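You operate a simulated robot arm through the tools that you are given. There is no shell and no other tool.

You run a simulated robot arm. Do the job below in one go: nothing can be reset, and whatever is moved stays where it is left.

JOB
Shut station 3 down for the weekend and slacken its belt.
Fine: cooling air off, then the spout from the green holder to the ledge; isolator off before the tension. The arm is switched off: leave it off.

It is judged by the outcome, as a careful person would: the job done as asked, and still so three seconds after it is handed in. It fails if anything else is knocked over, pushed out of place, dropped, spilled or broken.

ROBOT AND FRAMES
A 6-joint arm with a two-finger gripper, fixed in place. Base frame: the origin is at the foot of the arm, x ahead of it, y to its left, z up. Readings come in mm, rad, newtons and seconds.
Its first joint turns from -2.897 to 2.897 rad. Payload 2.45 kg.
The TCP is the grasp point between the finger pads, 20 mm short of the fingertips. In the tool frame z runs along the fingers and y along their closing line. The gripper opens to 140 mm. The gripper's body begins 168 mm behind the TCP.
Orientation is that of the tool frame in the base frame, as a unit quaternion [w, x, y, z]. With the fingers straight down and closing along the base's y, the tool's x points along the base's -x, its y along +y and its z along -z.

CONTROLS
- The arm moves only by the tool drive_tool. Its argument "moves" is a list that holds one entry, the list of rows, each a list of 7 numbers: the shift along the base's x, y, z in mm, then the turn, a rotation vector about the base's x, y, z in rad, then the closure in counts, from 0 (fully open) to 255 (shut). In form: [[[x, y, z, ax, ay, az, claw], ...]]. A call has 1 to 20 rows; each row shifts and turns the commanded pose from where the row before left it. A row lasts 0.2 s, in which the tool goes at most 50 mm and 0.15 rad; a call with a longer step from one row to the next is refused whole, and so is a gripper value outside its range. Where a pose cannot be reached the arm comes as near as it can. A force on the tool above 40 N (or 10 N above the force at the start of the call, whichever is more), or a blocked arm, ends the call early, and 0.2 s more pass. The fingers move at their own pace (about 45 mm/s each) and stop on an object; they squeeze with about 36 N. The grip force told is the motor's: it shows also when the fingers shut on nothing. Time passes only in rows, and 0.2 s behind the last, so rows that do not move let the fingers close. It gives the time, the measured TCP pose, the force on the tool (base axes), the opening and the grip force at its end, in the units of the frame above (readings bear some noise), with the torque about the TCP (base axes, N m) and any sound that the robot's microphone picked up, and new pictures: "pictures" is both (left out), scene, wrist or none.
- Cameras (640 x 400 px; columns grow to the right, rows downward): "scene" is fixed at [221.7, -499.6, 1395.2]; the picture's right is [0.87, -0.50, 0.00], its down [-0.10, -0.17, -0.98] and it looks along [0.49, 0.85, -0.20] (base axes); focal length 300 px, centre (320, 200). "wrist" rides on the gripper at [78, 11, -209] in the tool frame; the picture's right is [-0.14, 0.99, 0.00], its down [-0.92, -0.13, -0.37] and it looks along [-0.37, -0.05, 0.93] (tool axes); focal length 280 px, centre (320, 200). There is no depth. A picture from a camera that has moved, and an enlarged one, comes with that camera's place and axes in the base frame and with its lens.
- enlarge(camera, box): a new picture of the part [left, top, right, bottom] of that camera's present view, enlarged. The clock stands still meanwhile.
- finish_job(): hands the job in; it is judged then, once.

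Places have to be worked out from the pictures, the camera data and where the tool is seen. Open the gripper and draw the arm clear of the work before you hand the job in, unless the task says otherwise.

The tools are called after ">>>" by a JSON object that holds its "name" and its "arguments". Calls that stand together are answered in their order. drive_tool: Moves the arm, as the interface text tells. Its arguments: {"type":"object","properties":{"moves":{"type":"array","items":{"type":"array","items":{"type":"array","items":{"type":"number"}}}},"pictures":{"type":"string","enum":["both","scene","wrist","none"]}},"required":["moves"]} The other tools are called the same way: enlarge (camera, box) takes an enlarged picture of a part of a camera's view; finish_job () hands the job in.

At the start:

```text
clock: 0.0
tool_pos: [554.4, 115.1, 1484.6]
ee_rot: [0.0, 0.0, 1.0, 0.0]
ft_force: [-0.7, -0.7, 0.1]
wrist_torque: [-0.02, 0.02, 0.02]
finger_gap: 139.9
grasp_force: 0.0
```

scene: 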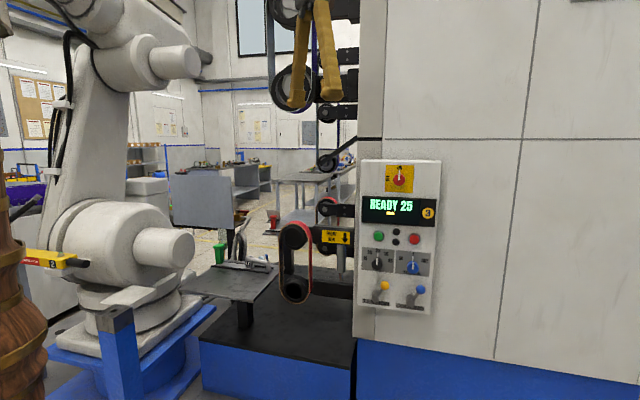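
wrist: 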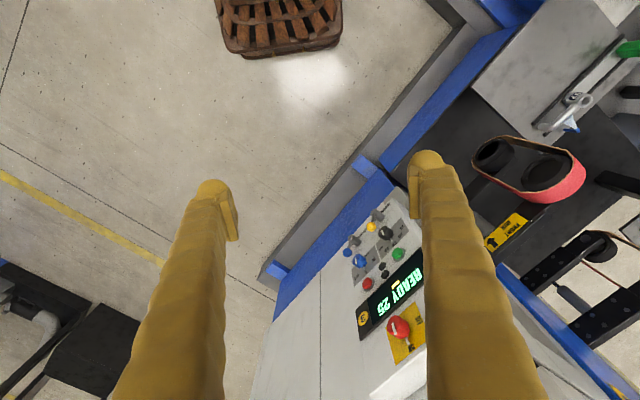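

The panel of station 3 with its switches, the belt and the ledge are seen. I enlarge the parts of the pictures to read labels before moving.

>>> {"name": "enlarge", "arguments": {"camera": "scene", "box": [350, 150, 450, 320]}}

>>> {"name": "enlarge", "arguments": {"camera": "scene", "box": [170, 200, 360, 330]}}

>>> {"name": "enlarge", "arguments": {"camera": "wrist", "box": [320, 190, 440, 360]}}

>>> {"name": "enlarge", "arguments": {"camera": "wrist", "box": [440, 20, 640, 270]}}

```text
2.35 times, centred on (400, 235) of scene
camera zoom: at [221.7, -499.6, 1395.2], right [0.87, -0.5, 0.0], down [-0.1, -0.17, -0.98], along [0.49, 0.85, -0.2], focal length 706 px, centre (132, 118)
```

zoom: 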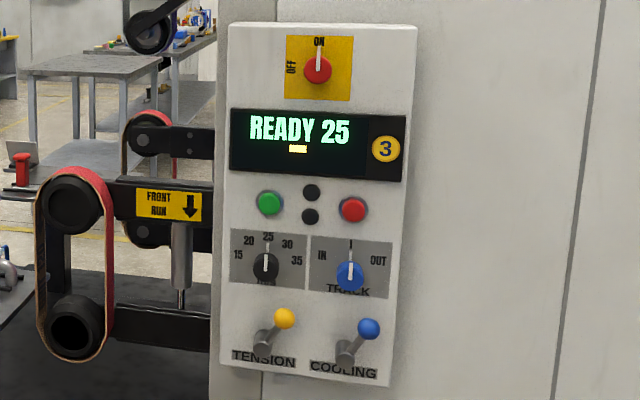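

```text
3.08 times, centred on (265, 265) of scene
camera zoom: at [221.7, -499.6, 1395.2], right [0.87, -0.5, 0.0], down [-0.1, -0.17, -0.98], along [0.49, 0.85, -0.2], focal length 922 px, centre (489, 0)
```

zoom: 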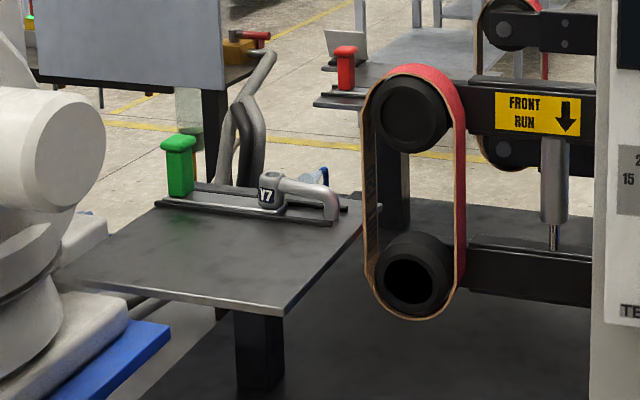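

```text
2.35 times, centred on (380, 275) of wrist
camera zoom: at [474.7, 126.1, 1693.1], right [0.14, 0.99, 0.0], down [0.92, -0.13, 0.37], along [0.37, -0.05, -0.93], focal length 660 px, centre (179, 24)
```

zoom: 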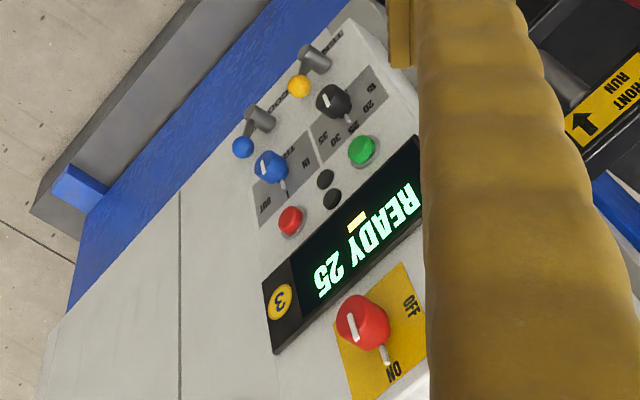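

```text
1.60 times, centred on (540, 145) of wrist
camera zoom: at [474.7, 126.1, 1693.1], right [0.14, 0.99, 0.0], down [0.92, -0.13, 0.37], along [0.37, -0.05, -0.93], focal length 449 px, centre (-32, 288)
```

zoom: 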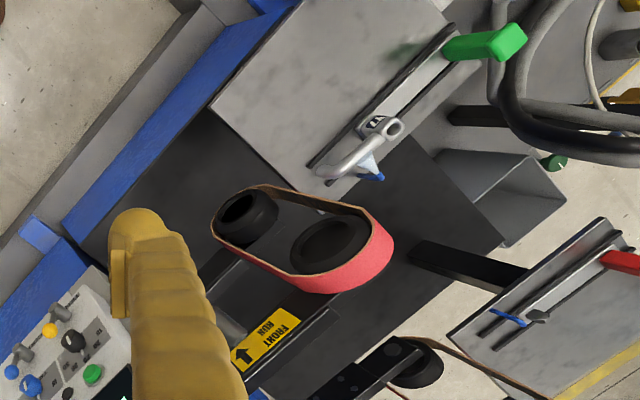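

Working from both pictures, I put the isolator knob at about (936, 218, 1265), the tension ball at (905, 232, 892) and the cooling ball at (989, 146, 894). The spout rail by the green post is at about (620, 930, 790). I look closer at the rest of the scene before moving.

>>> {"name": "enlarge", "arguments": {"camera": "scene", "box": [0, 150, 200, 400]}}

>>> {"name": "enlarge", "arguments": {"camera": "scene", "box": [190, 210, 300, 310]}}

>>> {"name": "enlarge", "arguments": {"camera": "scene", "box": [350, 260, 450, 320]}}

>>> {"name": "enlarge", "arguments": {"camera": "scene", "box": [220, 0, 400, 200]}}

>>> {"name": "enlarge", "arguments": {"camera": "wrist", "box": [520, 20, 640, 150]}}

```text
1.60 times, centred on (100, 275) of scene
camera zoom: at [221.7, -499.6, 1395.2], right [0.87, -0.5, 0.0], down [-0.1, -0.17, -0.98], along [0.49, 0.85, -0.2], focal length 480 px, centre (672, 80)
```

zoom: 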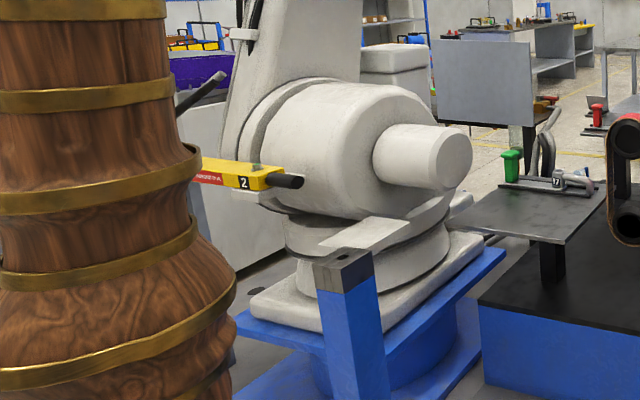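

```text
4.00 times, centred on (245, 260) of scene
camera zoom: at [221.7, -499.6, 1395.2], right [0.87, -0.5, 0.0], down [-0.1, -0.17, -0.98], along [0.49, 0.85, -0.2], focal length 1199 px, centre (620, -40)
```

zoom: 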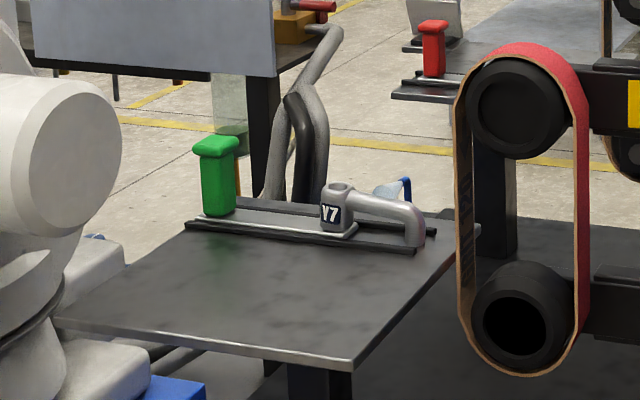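

```text
6.40 times, centred on (400, 290) of scene
camera zoom: at [221.7, -499.6, 1395.2], right [0.87, -0.5, 0.0], down [-0.1, -0.17, -0.98], along [0.49, 0.85, -0.2], focal length 1919 px, centre (-192, -376)
```

zoom: 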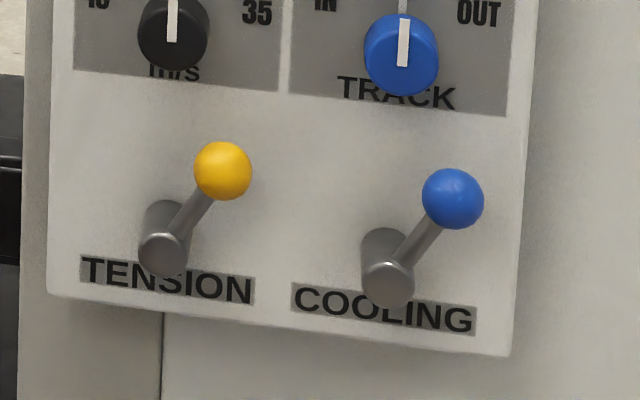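

```text
2.00 times, centred on (310, 100) of scene
camera zoom: at [221.7, -499.6, 1395.2], right [0.87, -0.5, 0.0], down [-0.1, -0.17, -0.98], along [0.49, 0.85, -0.2], focal length 600 px, centre (340, 400)
```

zoom: 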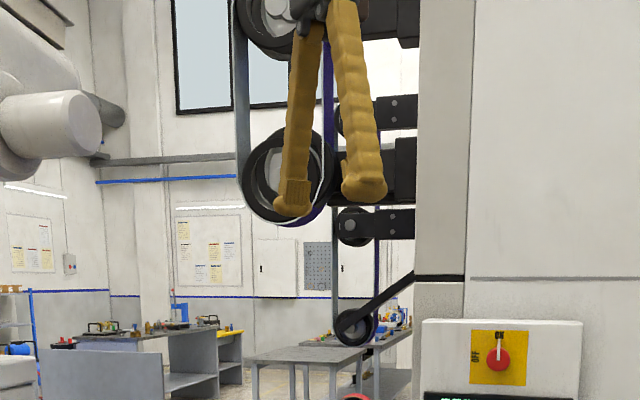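

```text
3.08 times, centred on (580, 85) of wrist
camera zoom: at [474.7, 126.1, 1693.1], right [0.14, 0.99, 0.0], down [0.92, -0.13, 0.37], along [0.37, -0.05, -0.93], focal length 863 px, centre (-480, 554)
```

zoom: 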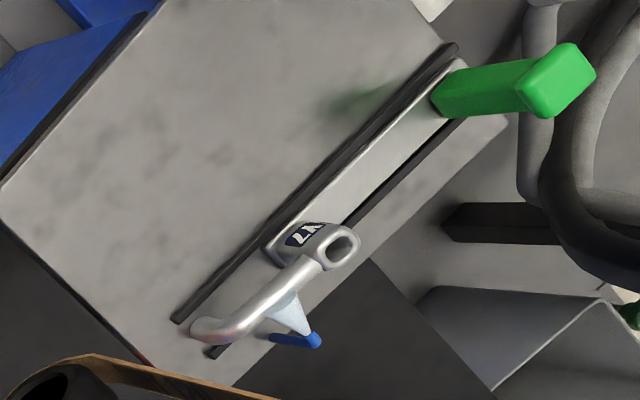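

The wood-coloured column at left looks like my own arm; the white robot is the switched-off one. I zoom further on the yellow item, the rail with the green post, and the other bench with red.

>>> {"name": "enlarge", "arguments": {"camera": "scene", "box": [0, 235, 110, 285]}}

>>> {"name": "enlarge", "arguments": {"camera": "scene", "box": [230, 190, 300, 290]}}

>>> {"name": "enlarge", "arguments": {"camera": "scene", "box": [360, 155, 445, 210]}}

>>> {"name": "enlarge", "arguments": {"camera": "wrist", "box": [560, 170, 640, 260]}}

```text
5.82 times, centred on (55, 260) of scene
camera zoom: at [221.7, -499.6, 1395.2], right [0.87, -0.5, 0.0], down [-0.1, -0.17, -0.98], along [0.49, 0.85, -0.2], focal length 1744 px, centre (1862, -149)
```

zoom: 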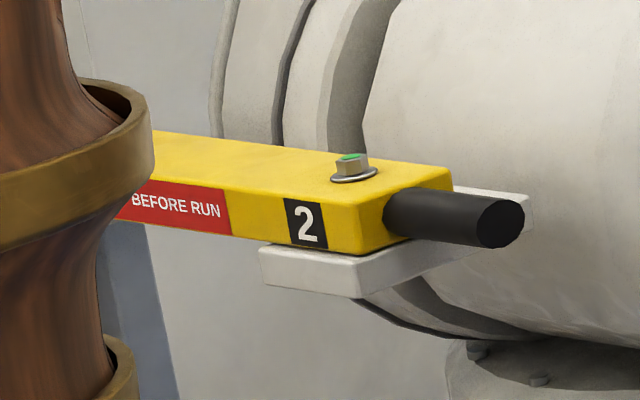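

```text
4.00 times, centred on (265, 240) of scene
camera zoom: at [221.7, -499.6, 1395.2], right [0.87, -0.5, 0.0], down [-0.1, -0.17, -0.98], along [0.49, 0.85, -0.2], focal length 1199 px, centre (540, 40)
```

zoom: 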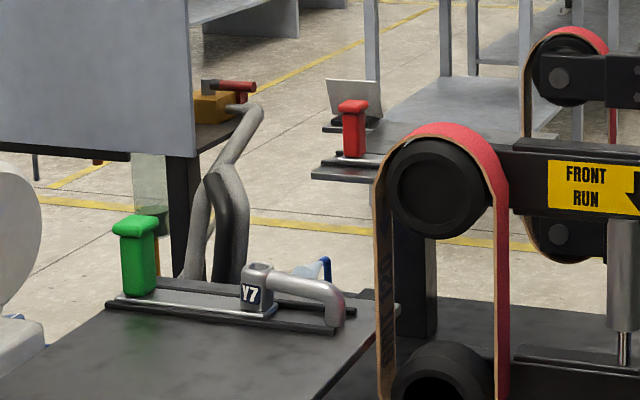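

```text
7.27 times, centred on (402, 182) of scene
camera zoom: at [221.7, -499.6, 1395.2], right [0.87, -0.5, 0.0], down [-0.1, -0.17, -0.98], along [0.49, 0.85, -0.2], focal length 2181 px, centre (-280, 327)
```

zoom: 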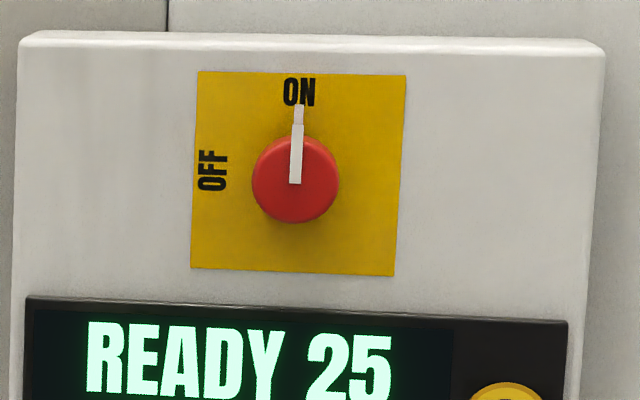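

```text
4.44 times, centred on (600, 215) of wrist
camera zoom: at [474.7, 126.1, 1693.1], right [0.14, 0.99, 0.0], down [0.92, -0.13, 0.37], along [0.37, -0.05, -0.93], focal length 1246 px, centre (-924, 133)
```

zoom: 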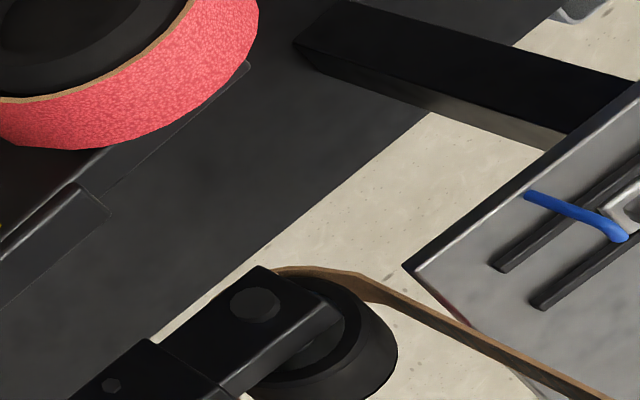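

The isolator's pointer is at ON with OFF to its left, so it needs a quarter turn counter-clockwise. Before I move I check what stands near the gripper on its left, at the blue band in the lower right of the wrist view, and read the small text on the display.

>>> {"name": "enlarge", "arguments": {"camera": "wrist", "box": [440, 200, 640, 400]}}

>>> {"name": "enlarge", "arguments": {"camera": "scene", "box": [360, 190, 445, 250]}}

>>> {"name": "enlarge", "arguments": {"camera": "scene", "box": [255, 0, 365, 115]}}

```text
2.00 times, centred on (540, 300) of wrist
camera zoom: at [474.7, 126.1, 1693.1], right [0.14, 0.99, 0.0], down [0.92, -0.13, 0.37], along [0.37, -0.05, -0.93], focal length 561 px, centre (-120, 0)
```

zoom: 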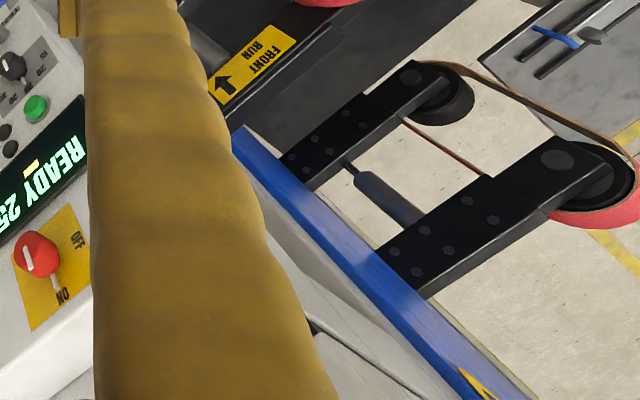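

```text
6.67 times, centred on (402, 220) of scene
camera zoom: at [221.7, -499.6, 1395.2], right [0.87, -0.5, 0.0], down [-0.1, -0.17, -0.98], along [0.49, 0.85, -0.2], focal length 1999 px, centre (-230, 67)
```

zoom: 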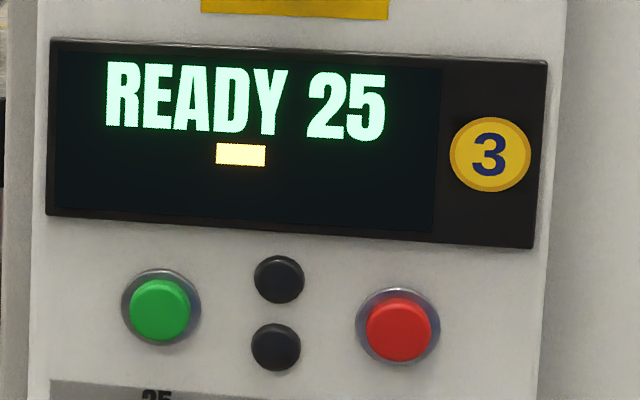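

```text
3.48 times, centred on (310, 58) of scene
camera zoom: at [221.7, -499.6, 1395.2], right [0.87, -0.5, 0.0], down [-0.1, -0.17, -0.98], along [0.49, 0.85, -0.2], focal length 1043 px, centre (355, 696)
```

zoom: 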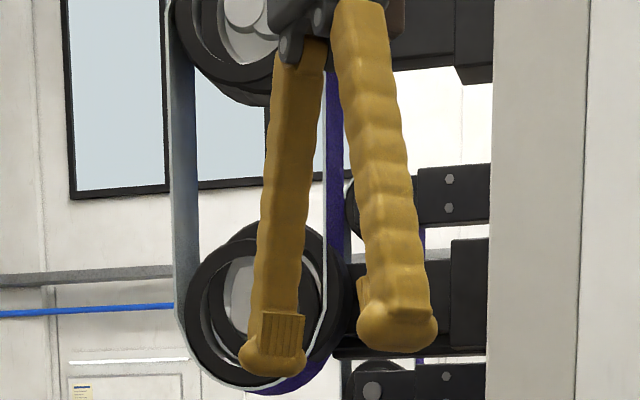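

The display shows READY with an amber mark; the machine is idle, and both levers lean up-right. I judge the panel to face along about (-0.71, -0.70, 0). First I yaw the tool, still pointing down and staying where it is, so that later it can tilt up to face the panel with the camera on top.

>>> {"name": "drive_tool", "arguments": {"moves": [[[0, 0, 0, 0, 0, -0.147, 0], [0, 0, 0, 0, 0, -0.147, 0], [0, 0, 0, 0, 0, -0.147, 0], [0, 0, 0, 0, 0, -0.147, 0], [0, 0, 0, 0, 0, -0.147, 0], [0, 0, 0, 0, 0, -0.147, 0], [0, 0, 0, 0, 0, -0.147, 0], [0, 0, 0, 0, 0, -0.147, 0]]], "pictures": "both"}}

```text
clock: 1.8
tool_pos: [554.1, 115.1, 1485.8]
ee_rot: [0.001, 0.556, 0.831, -0.001]
ft_force: [0.2, 0.2, 0.3]
wrist_torque: [0.05, -0.02, 0.0]
finger_gap: 139.9
grasp_force: 0.1
camera wrist: at [533.6, 192.4, 1693.9], right [0.97, 0.25, 0.0], down [0.23, -0.9, 0.37], along [0.09, -0.36, -0.93], focal length 280 px, centre (320, 200)
```

scene: 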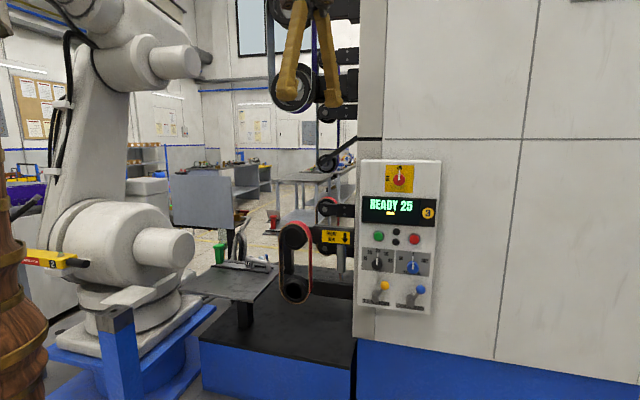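
wrist: 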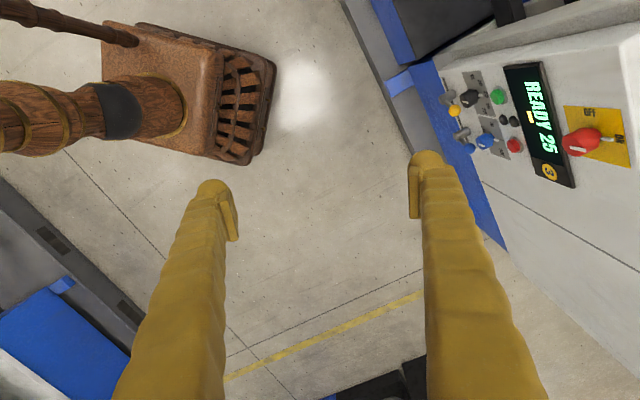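

The yaw works well and keeps position. I see my own wooden foot below and the panel on the right. I carry on to about -2.36 rad in total and lower a little toward the panel's height.

>>> {"name": "drive_tool", "arguments": {"moves": [[[5, -12, -10, 0, 0, -0.148, 0], [5, -12, -10, 0, 0, -0.148, 0], [5, -12, -10, 0, 0, -0.148, 0], [5, -12, -10, 0, 0, -0.148, 0], [5, -12, -10, 0, 0, -0.148, 0], [5, -12, -10, 0, 0, -0.148, 0], [5, -12, -10, 0, 0, -0.148, 0], [5, -12, -10, 0, 0, -0.148, 0]]], "pictures": "both"}}

```text
clock: 3.6
tool_pos: [593.1, 18.2, 1405.0]
ee_rot: [0.0, 0.925, 0.381, -0.001]
ft_force: [0.8, -0.2, 0.0]
wrist_torque: [0.0, 0.02, -0.01]
finger_gap: 139.8
grasp_force: 0.1
camera wrist: at [656.7, 66.0, 1613.2], right [0.6, -0.8, 0.0], down [-0.74, -0.56, 0.37], along [-0.3, -0.22, -0.93], focal length 280 px, centre (320, 200)
```

scene: 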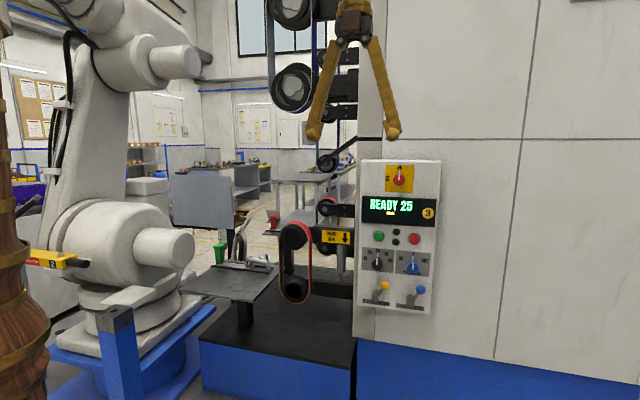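
wrist: 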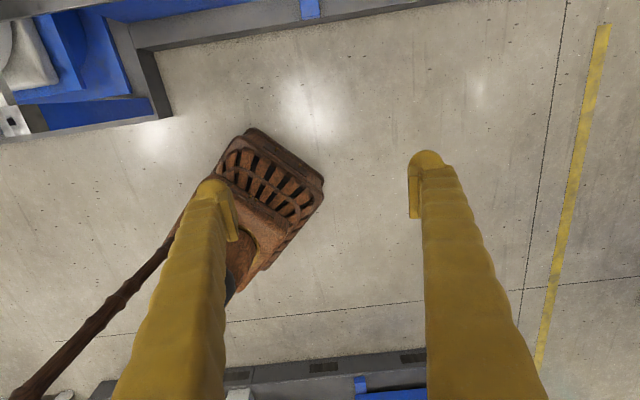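

The tool's x now points toward the panel. Now I tilt the tool up by a quarter turn, so that the fingers point at the panel, while moving to about (700, 50, 1250), some 290 mm in front of it.

>>> {"name": "drive_tool", "arguments": {"moves": [[[9.7, 2.9, -14, 0.1007, -0.1015, 0, 0], [9.7, 2.9, -14, 0.1007, -0.1015, 0, 0], [9.7, 2.9, -14, 0.1007, -0.1015, 0, 0], [9.7, 2.9, -14, 0.1007, -0.1015, 0, 0], [9.7, 2.9, -14, 0.1007, -0.1015, 0, 0], [9.7, 2.9, -14, 0.1007, -0.1015, 0, 0], [9.7, 2.9, -14, 0.1007, -0.1015, 0, 0], [9.7, 2.9, -14, 0.1007, -0.1015, 0, 0], [9.7, 2.9, -14, 0.1007, -0.1015, 0, 0], [9.7, 2.9, -14, 0.1007, -0.1015, 0, 0], [9.7, 2.9, -14, 0.1007, -0.1015, 0, 0]]], "pictures": "both"}}

```text
clock: 6.0
tool_pos: [702.7, 49.3, 1251.0]
ee_rot: [-0.268, 0.652, 0.269, 0.656]
ft_force: [-0.3, -0.5, -0.4]
wrist_torque: [-0.05, 0.01, -0.03]
finger_gap: 139.8
grasp_force: 0.1
camera wrist: at [561.1, -105.8, 1328.0], right [0.7, -0.7, -0.14], down [-0.35, -0.17, -0.92], along [0.63, 0.69, -0.36], focal length 280 px, centre (320, 200)
```

scene: 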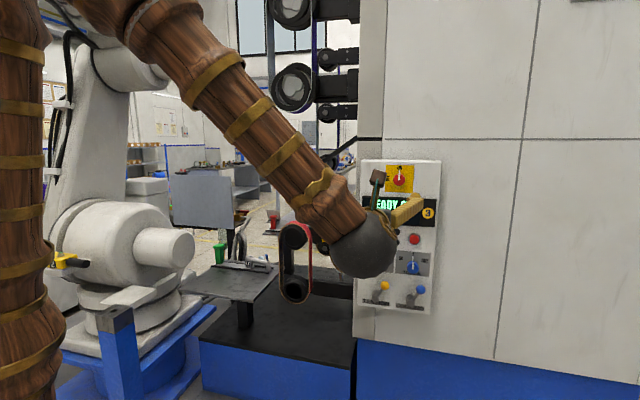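
wrist: 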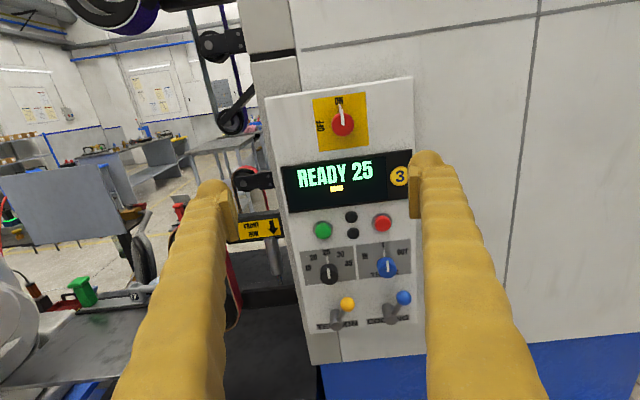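

The tool now faces the panel with an upright picture. I enlarge the levers, knob and display for detail.

>>> {"name": "enlarge", "arguments": {"camera": "wrist", "box": [300, 270, 430, 350]}}

>>> {"name": "enlarge", "arguments": {"camera": "wrist", "box": [270, 80, 420, 220]}}

>>> {"name": "enlarge", "arguments": {"camera": "wrist", "box": [0, 160, 320, 400]}}

```text
4.92 times, centred on (365, 310) of wrist
camera zoom: at [561.1, -105.8, 1328.0], right [0.7, -0.7, -0.14], down [-0.35, -0.17, -0.92], along [0.63, 0.69, -0.36], focal length 1380 px, centre (98, -342)
```

zoom: 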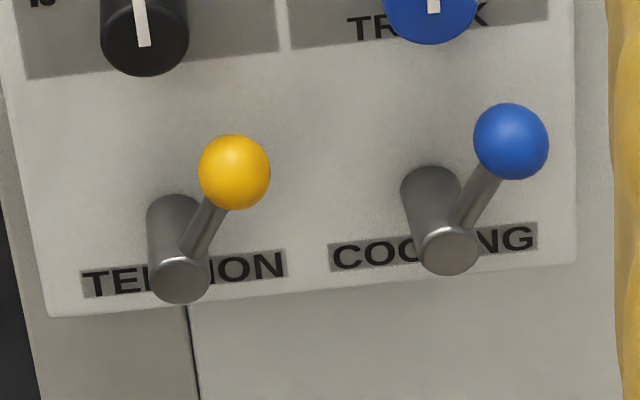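

```text
2.86 times, centred on (345, 150) of wrist
camera zoom: at [561.1, -105.8, 1328.0], right [0.7, -0.7, -0.14], down [-0.35, -0.17, -0.92], along [0.63, 0.69, -0.36], focal length 801 px, centre (249, 343)
```

zoom: 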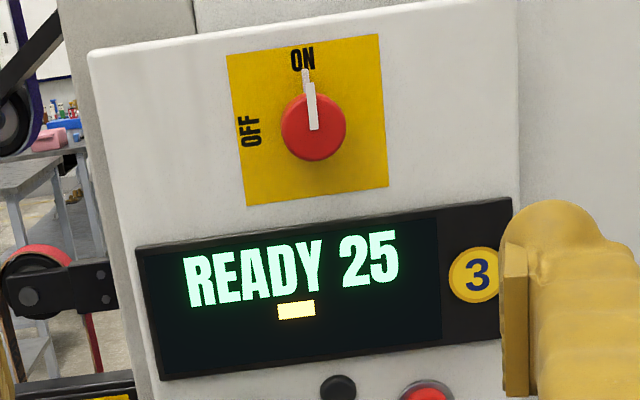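

```text
1.67 times, centred on (160, 280) of wrist
camera zoom: at [561.1, -105.8, 1328.0], right [0.7, -0.7, -0.14], down [-0.35, -0.17, -0.92], along [0.63, 0.69, -0.36], focal length 467 px, centre (587, 67)
```

zoom: 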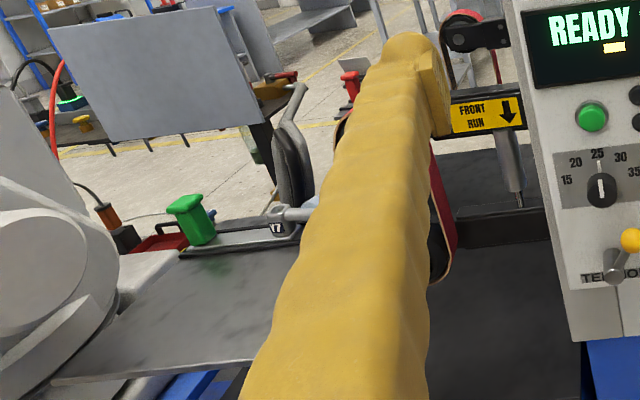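

Working in panel coordinates (r to the right, F into the panel), the cooling ball is at r 590, z 892, F 803. Its pivot is at r 559, z 843, so the lever turns in the panel plane and now leans 32° to the right. I go in front of the ball and set the fingers to about 50 mm as a fork.

>>> {"name": "drive_tool", "arguments": {"moves": [[[21.75, 0.95, -39.2, 0, 0, 0, 164], [21.75, 0.95, -39.2, 0, 0, 0, 164], [21.75, 0.95, -39.2, 0, 0, 0, 164], [21.75, 0.95, -39.2, 0, 0, 0, 164], [21.75, 0.95, -39.2, 0, 0, 0, 164], [21.75, 0.95, -39.2, 0, 0, 0, 164], [21.75, 0.95, -39.2, 0, 0, 0, 164], [21.75, 0.95, -39.2, 0, 0, 0, 164], [21.75, 0.95, -39.2, 0, 0, 0, 164]]], "pictures": "both"}}

```text
clock: 8.0
tool_pos: [895.1, 58.9, 896.6]
ee_rot: [-0.27, 0.652, 0.271, 0.655]
ft_force: [-0.6, -0.1, 1.2]
wrist_torque: [0.0, -0.02, 0.0]
finger_gap: 49.8
grasp_force: 0.0
camera wrist: at [753.2, -96.5, 973.8], right [0.7, -0.7, -0.14], down [-0.35, -0.17, -0.92], along [0.62, 0.69, -0.36], focal length 280 px, centre (320, 200)
```

scene: 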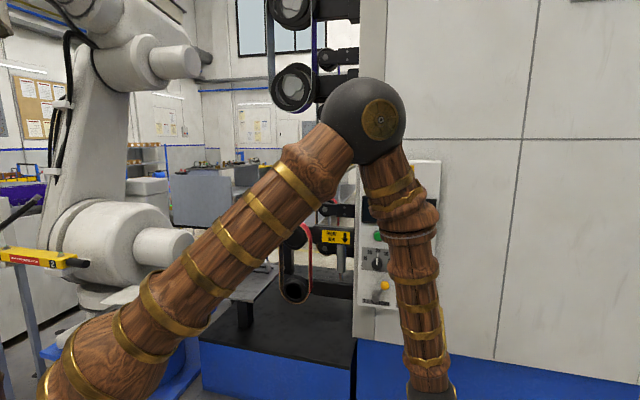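
wrist: 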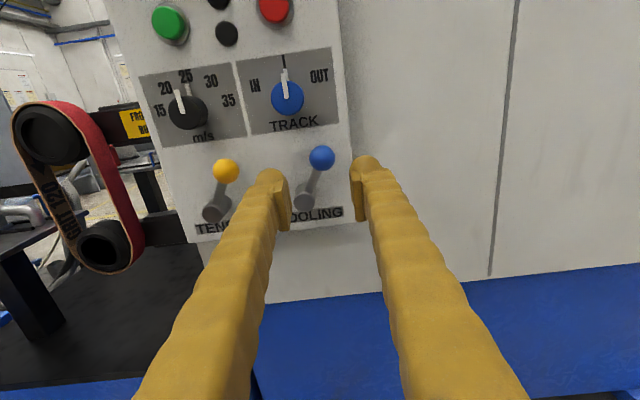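

The ball lies right on the tool's axis between the fork fingers. I enlarge to check its alignment and read how the lever sits.

>>> {"name": "enlarge", "arguments": {"camera": "wrist", "box": [180, 130, 400, 250]}}

>>> {"name": "enlarge", "arguments": {"camera": "wrist", "box": [0, 80, 160, 320]}}

```text
2.91 times, centred on (290, 190) of wrist
camera zoom: at [753.2, -96.5, 973.8], right [0.7, -0.7, -0.14], down [-0.35, -0.17, -0.92], along [0.62, 0.69, -0.36], focal length 816 px, centre (407, 229)
```

zoom: 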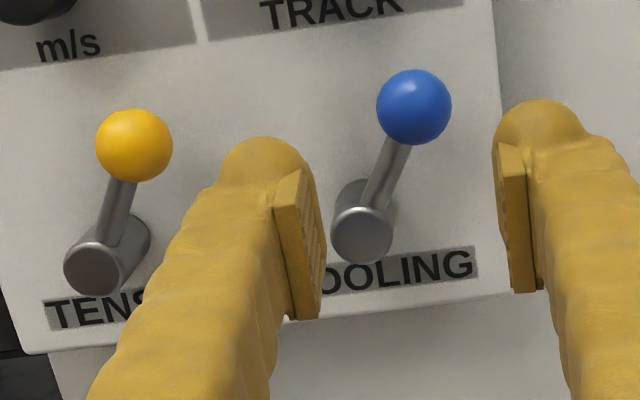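

```text
1.67 times, centred on (80, 200) of wrist
camera zoom: at [753.2, -96.5, 973.8], right [0.7, -0.7, -0.14], down [-0.35, -0.17, -0.92], along [0.62, 0.69, -0.36], focal length 467 px, centre (720, 200)
```

zoom: 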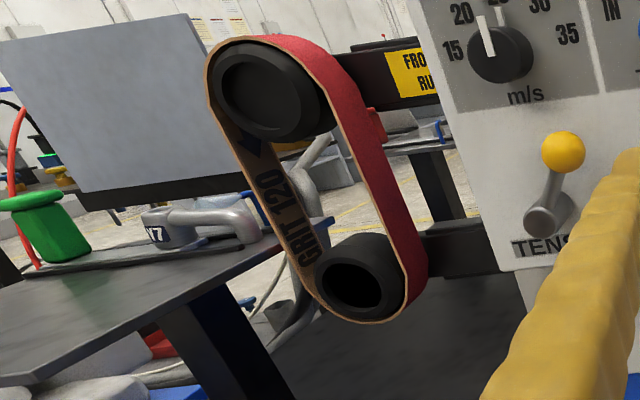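

Refined, the ball is at r 590, z 895, F 803 and the pivot at r 561, z 846. I go straight forward 120 mm, so the fork straddles the ball with the tips about 20 mm off the panel.

>>> {"name": "drive_tool", "arguments": {"moves": [[[22, 20.5, 1, 0, 0, 0, 164], [22, 20.5, 1, 0, 0, 0, 164], [22, 20.5, 1, 0, 0, 0, 164], [20, 18.5, 1, 0, 0, 0, 164], [0, 0, 0, 0, 0, 0, 164]]], "pictures": "both"}}

```text
clock: 9.2
tool_pos: [983.5, 140.1, 901.8]
ee_rot: [-0.27, 0.653, 0.27, 0.654]
ft_force: [-0.4, 0.2, 0.0]
wrist_torque: [-0.01, 0.04, -0.02]
finger_gap: 49.9
grasp_force: 0.0
camera wrist: at [842.3, -15.2, 978.9], right [0.7, -0.7, -0.14], down [-0.35, -0.17, -0.92], along [0.62, 0.69, -0.36], focal length 280 px, centre (320, 200)
```

scene: 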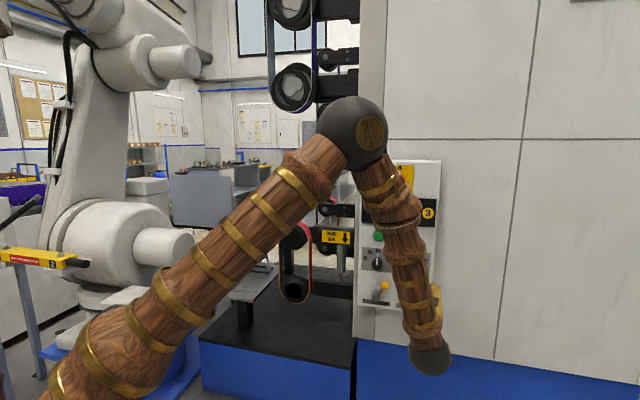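
wrist: 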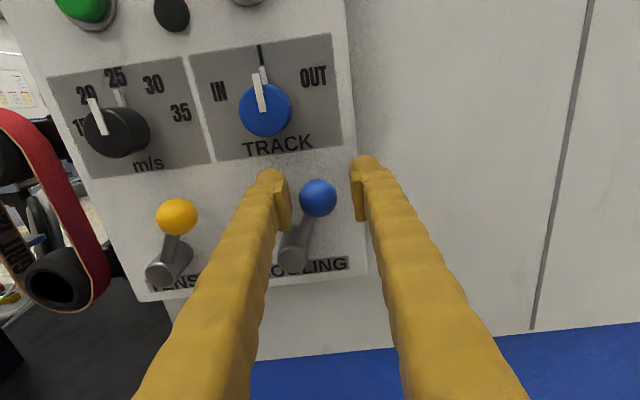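

No contact yet, and the ball sits mid-fork. I now push the lever to the left along its arc a little way, watching force and sound.

>>> {"name": "drive_tool", "arguments": {"moves": [[[-7.0, 7.1, 0, 0, 0, 0, 164], [-7.5, 7.6, 5.3, 0, 0, 0, 164], [-8.1, 8.2, 2.8, 0, 0, 0, 164], [0, 0, 0, 0, 0, 0, 164]]], "pictures": "wrist"}}

```text
clock: 10.2
tool_pos: [961.0, 163.3, 910.2]
ee_rot: [-0.27, 0.653, 0.27, 0.653]
ft_force: [0.9, 0.3, 0.1]
wrist_torque: [0.02, -0.03, 0.04]
finger_gap: 50.4
grasp_force: 0.2
camera wrist: at [819.1, 8.3, 986.5], right [0.7, -0.7, -0.14], down [-0.35, -0.17, -0.92], along [0.62, 0.69, -0.36], focal length 280 px, centre (320, 200)
```

wrist: 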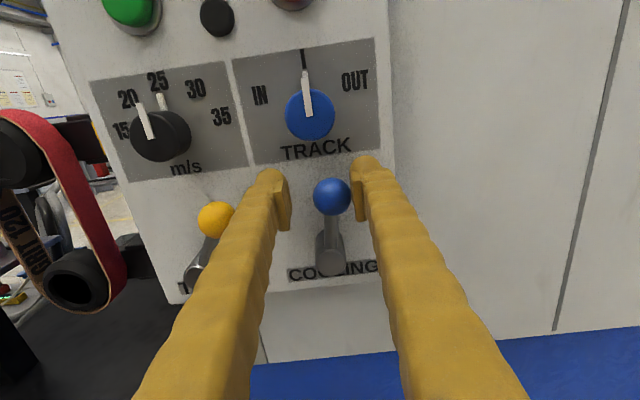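

The lever swings left freely, but going on like this the left finger would hit the tension ball. I back out, close the fingers, and will push from the right side only.

>>> {"name": "drive_tool", "arguments": {"moves": [[[-21.3, -21, 0, 0, 0, 0, 164], [-21.3, -21, 0, 0, 0, 0, 164], [16.5, -16.7, -2, 0, 0, 0, 255], [16.5, -16.7, -2, 0, 0, 0, 255], [0, 0, 0, 0, 0, 0, 255], [0, 0, 0, 0, 0, 0, 255]]], "pictures": "both"}}

```text
clock: 11.6
tool_pos: [949.2, 86.4, 907.9]
ee_rot: [-0.269, 0.653, 0.269, 0.655]
ft_force: [0.8, 0.1, -0.2]
wrist_torque: [0.01, -0.02, 0.01]
finger_gap: 0.0
grasp_force: 28.8
camera wrist: at [807.3, -68.2, 985.7], right [0.7, -0.7, -0.14], down [-0.35, -0.17, -0.92], along [0.62, 0.69, -0.36], focal length 280 px, centre (320, 200)
```

scene: 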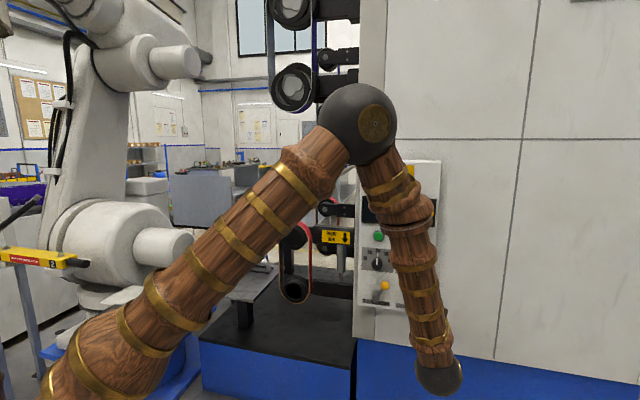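
wrist: 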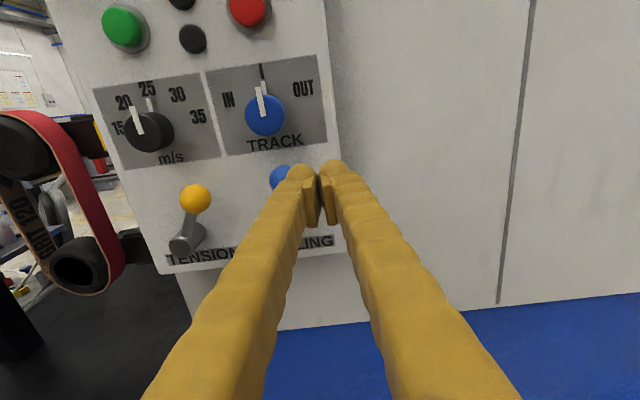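

The fingers are shut and just right of the ball. I shift 16 mm further right for clearance, then go in 60 mm beside the ball.

>>> {"name": "drive_tool", "arguments": {"moves": [[[11.2, -11.4, -2, 0, 0, 0, 255], [21.3, 21, 0, 0, 0, 0, 255], [21.3, 21, 0, 0, 0, 0, 255], [0, 0, 0, 0, 0, 0, 255]]], "pictures": "wrist"}}

```text
clock: 12.6
tool_pos: [1003.8, 117.3, 906.4]
ee_rot: [-0.269, 0.653, 0.269, 0.655]
ft_force: [0.4, -0.2, 0.4]
wrist_torque: [-0.02, -0.02, 0.03]
finger_gap: 0.0
grasp_force: 29.4
camera wrist: at [861.4, -36.9, 983.2], right [0.7, -0.7, -0.14], down [-0.35, -0.17, -0.92], along [0.62, 0.69, -0.36], focal length 280 px, centre (320, 200)
```

wrist: 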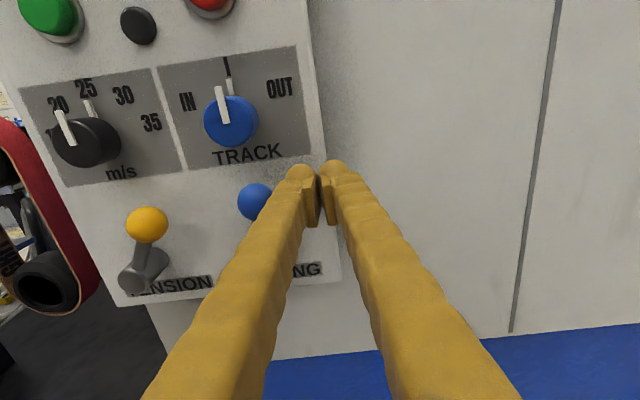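

The shut fingers stand right of the ball with no contact. I sweep left along the arc, taking the lever to about 30° left of upright.

>>> {"name": "drive_tool", "arguments": {"moves": [[[-12.6, 12.8, 0, 0, 0, 0, 255], [-8.4, 8.5, 0, 0, 0, 0, 255], [-8.4, 8.5, -2, 0, 0, 0, 255], [-8.4, 8.5, -5, 0, 0, 0, 255], [0, 0, 0, 0, 0, 0, 255]]], "pictures": "wrist"}}

```text
clock: 13.8
tool_pos: [967.9, 153.5, 899.5]
ee_rot: [-0.269, 0.653, 0.269, 0.655]
ft_force: [22.6, -20.3, 9.5]
wrist_torque: [0.18, 0.1, -0.24]
finger_gap: 0.1
grasp_force: 29.2
camera wrist: at [825.1, -0.1, 975.9], right [0.7, -0.7, -0.14], down [-0.35, -0.17, -0.92], along [0.63, 0.69, -0.36], focal length 280 px, centre (320, 200)
```

wrist: 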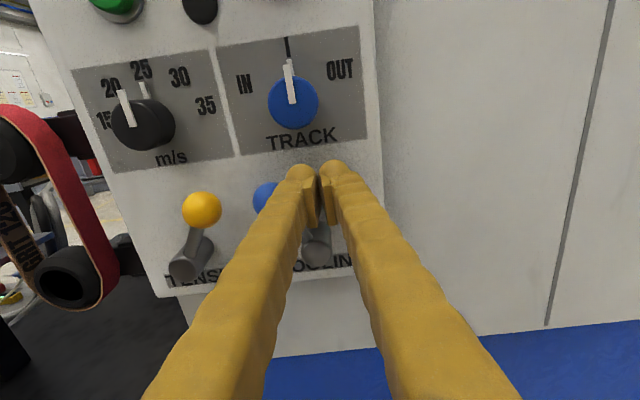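

A force of 30 N against the push says the lever is at its left stop. I back off to the right and out to look.

>>> {"name": "drive_tool", "arguments": {"moves": [[[14, -14.2, 2, 0, 0, 0, 255], [14, -14.2, 2, 0, 0, 0, 255], [-21.3, -21, 0, 0, 0, 0, 255], [-21.3, -21, 0, 0, 0, 0, 255], [-21.3, -21, 0, 0, 0, 0, 255], [0, 0, 0, 0, 0, 0, 255]]], "pictures": "both"}}

>>> {"name": "enlarge", "arguments": {"camera": "wrist", "box": [120, 60, 400, 260]}}

```text
clock: 15.2
tool_pos: [928.5, 64.7, 900.4]
ee_rot: [-0.27, 0.653, 0.27, 0.654]
ft_force: [0.2, -0.5, -0.8]
wrist_torque: [0.02, -0.01, -0.02]
finger_gap: 0.1
grasp_force: 29.5
camera wrist: at [786.1, -90.2, 978.5], right [0.7, -0.7, -0.14], down [-0.35, -0.17, -0.92], along [0.62, 0.69, -0.36], focal length 280 px, centre (320, 200)
```

scene: 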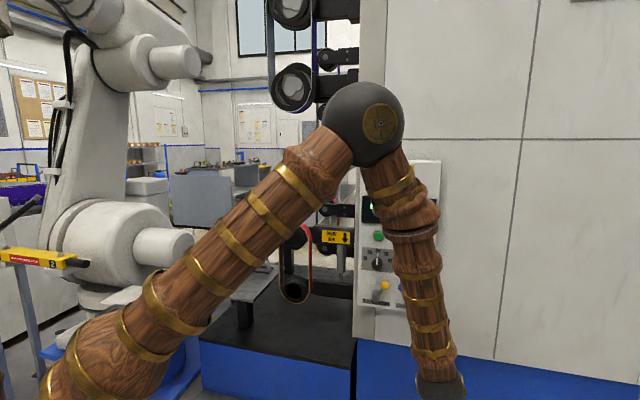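
wrist: 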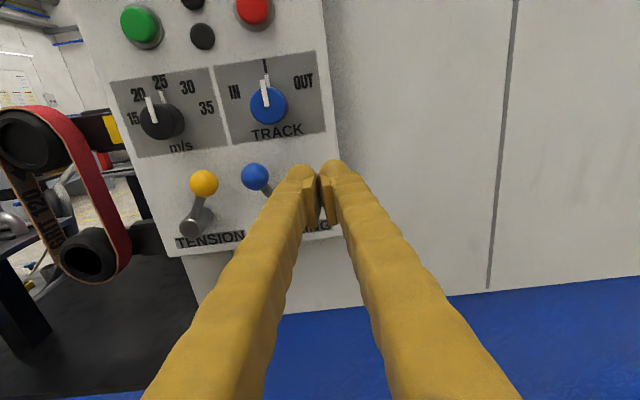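

```text
2.00 times, centred on (260, 160) of wrist
camera zoom: at [786.1, -90.2, 978.5], right [0.7, -0.7, -0.14], down [-0.35, -0.17, -0.92], along [0.62, 0.69, -0.36], focal length 561 px, centre (440, 280)
```

zoom: 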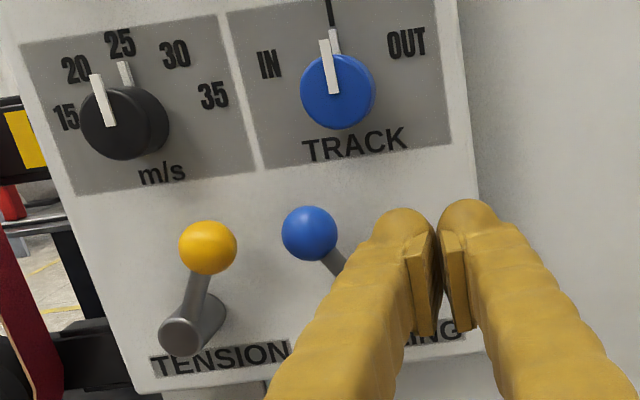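

The cooling ball is now at r 530, leaning 32° left, a full throw, and the tension lever stays untouched. I retreat up and back, and look at the display for a change.

>>> {"name": "drive_tool", "arguments": {"moves": [[[-28, -28, 30, 0, 0, 0, 255], [-28, -28, 30, 0, 0, 0, 255], [-28, -28, 30, 0, 0, 0, 255], [-28, -28, 30, 0, 0, 0, 128], [-15, 10, 45, 0, 0, 0, 128], [-15, 10, 45, 0, 0, 0, 128], [-15, 10, 45, 0, 0, 0, 128], [-15, 10, 45, 0, 0, 0, 128], [-15, 10, 45, 0, 0, 0, 0], [0, 0, 0, 0, 0, 0, 0], [0, 0, 0, 0, 0, 0, 0]]], "pictures": "both"}}

>>> {"name": "enlarge", "arguments": {"camera": "wrist", "box": [240, 80, 460, 360]}}

```text
clock: 17.6
tool_pos: [744.1, 4.2, 1244.9]
ee_rot: [-0.27, 0.653, 0.27, 0.654]
ft_force: [0.2, 0.0, 0.7]
wrist_torque: [-0.01, -0.02, -0.01]
finger_gap: 139.7
grasp_force: 0.3
camera wrist: at [601.6, -151.7, 1322.8], right [0.7, -0.7, -0.14], down [-0.35, -0.17, -0.92], along [0.62, 0.69, -0.36], focal length 280 px, centre (320, 200)
```

scene: 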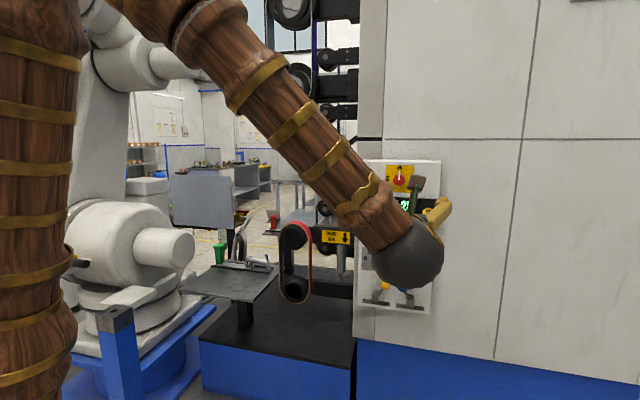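
wrist: 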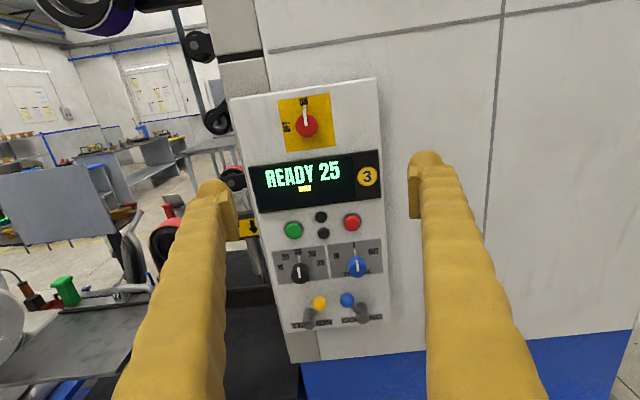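

```text
1.43 times, centred on (350, 220) of wrist
camera zoom: at [601.6, -151.7, 1322.8], right [0.7, -0.7, -0.14], down [-0.35, -0.17, -0.92], along [0.62, 0.69, -0.36], focal length 401 px, centre (277, 171)
```

zoom: 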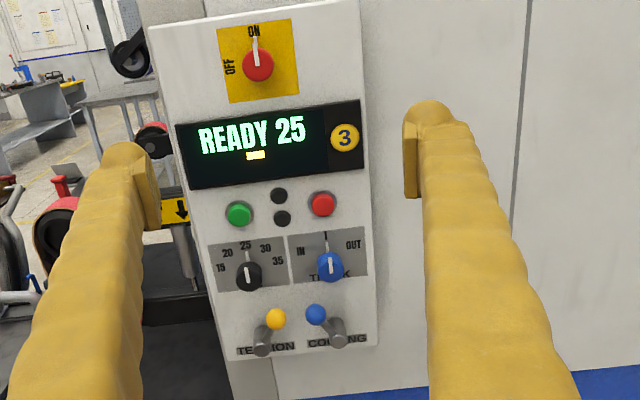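

The lever stays over at the left. I check the amber mark on the display once more from here.

>>> {"name": "enlarge", "arguments": {"camera": "wrist", "box": [245, 145, 385, 220]}}

>>> {"name": "enlarge", "arguments": {"camera": "wrist", "box": [0, 160, 180, 360]}}

```text
4.57 times, centred on (315, 182) of wrist
camera zoom: at [601.6, -151.7, 1322.8], right [0.7, -0.7, -0.14], down [-0.35, -0.17, -0.92], along [0.62, 0.69, -0.36], focal length 1282 px, centre (343, 280)
```

zoom: 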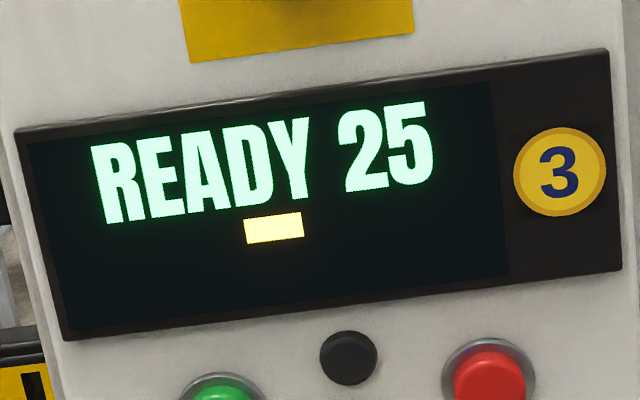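

```text
2.00 times, centred on (90, 260) of wrist
camera zoom: at [601.6, -151.7, 1322.8], right [0.7, -0.7, -0.14], down [-0.35, -0.17, -0.92], along [0.62, 0.69, -0.36], focal length 561 px, centre (780, 80)
```

zoom: 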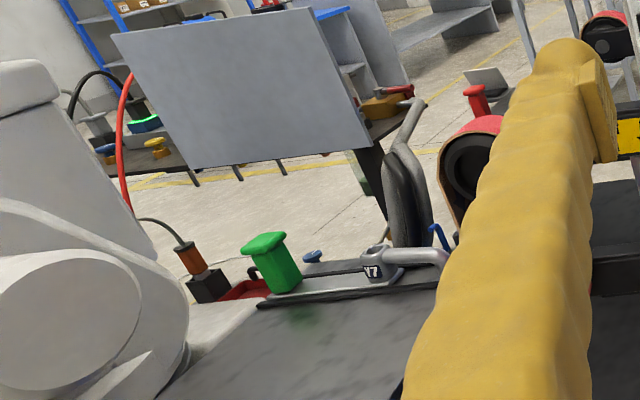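

That amber mark is only the belt-position dash, and it is unchanged. Next I swing over toward the rail with the green post, yawing and tilting the tool down so the wrist camera can see it, and I check halfway.

>>> {"name": "drive_tool", "arguments": {"moves": [[[-20.3, 42.8, 0.4, 0, 0, 0.075, 0], [-20.3, 42.8, 0.4, 0, 0, 0.075, 0], [-20.3, 42.8, 0.4, 0, 0, 0.075, 0], [-20.3, 42.8, 0.4, 0, 0, 0.075, 0], [-20.3, 42.8, 0.4, -0.051, 0.0272, 0, 0], [-20.3, 42.8, 0.4, -0.051, 0.0272, 0, 0], [-20.3, 42.8, 0.4, -0.051, 0.0272, 0, 0]]], "pictures": "both"}}

```text
clock: 19.2
tool_pos: [600.6, 302.4, 1249.3]
ee_rot: [-0.331, 0.656, 0.394, 0.552]
ft_force: [0.5, 0.3, 0.3]
wrist_torque: [-0.04, -0.01, 0.03]
finger_gap: 139.8
grasp_force: 0.0
camera wrist: at [518.0, 127.5, 1361.5], right [0.86, -0.49, -0.13], down [-0.36, -0.4, -0.84], along [0.36, 0.78, -0.52], focal length 280 px, centre (320, 200)
```

scene: 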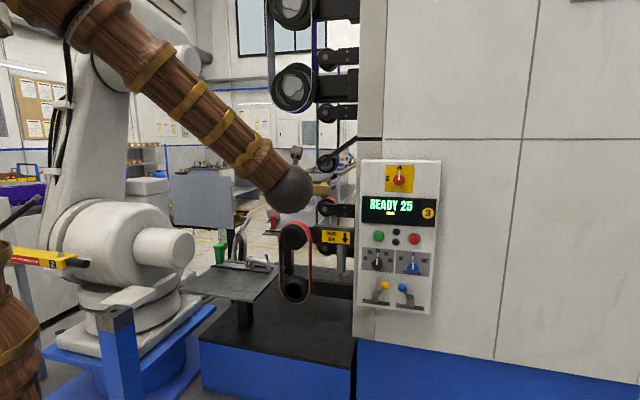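
wrist: 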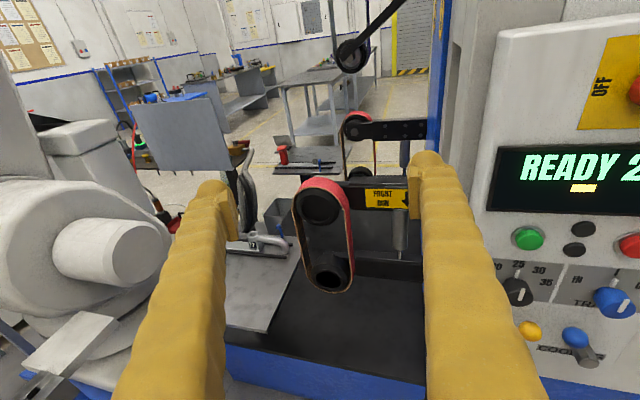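

Clear so far; the belt and the other bench with the red post come into view. I go on to about (480, 560, 1250), still tilting down.

>>> {"name": "drive_tool", "arguments": {"moves": [[[-20.3, 42.8, 0.4, -0.051, 0.0272, 0, 0], [-20.3, 42.8, 0.4, -0.051, 0.0272, 0, 0], [-20.3, 42.8, 0.4, -0.051, 0.0272, 0, 0], [-20.3, 42.8, 0.4, -0.051, 0.0272, 0, 0], [-20.3, 42.8, 0.4, -0.051, 0.0272, 0, 0], [-20.3, 42.8, 0.4, -0.051, 0.0272, 0, 0]]], "pictures": "both"}}

```text
clock: 20.6
tool_pos: [479.0, 562.1, 1253.8]
ee_rot: [-0.259, 0.741, 0.445, 0.431]
ft_force: [-0.8, -0.8, 0.9]
wrist_torque: [-0.04, 0.01, 0.01]
finger_gap: 140.0
grasp_force: 0.0
camera wrist: at [420.5, 430.9, 1424.7], right [0.84, -0.53, -0.12], down [-0.48, -0.63, -0.62], along [0.25, 0.58, -0.78], focal length 280 px, centre (320, 200)
```

scene: 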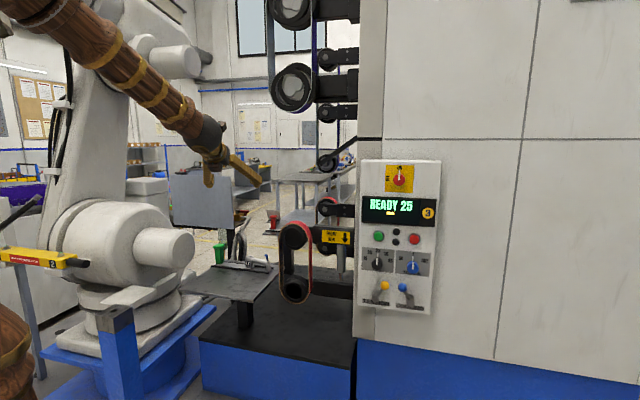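
wrist: 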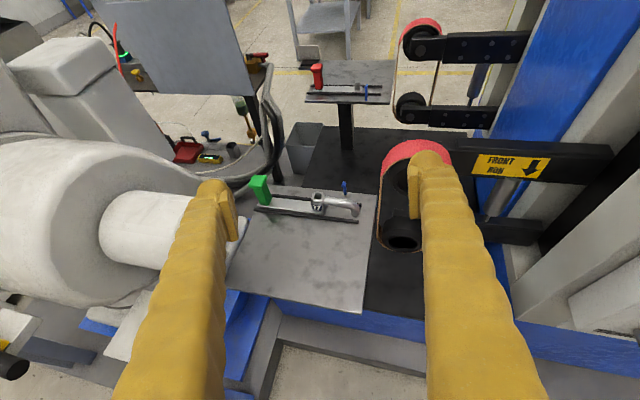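

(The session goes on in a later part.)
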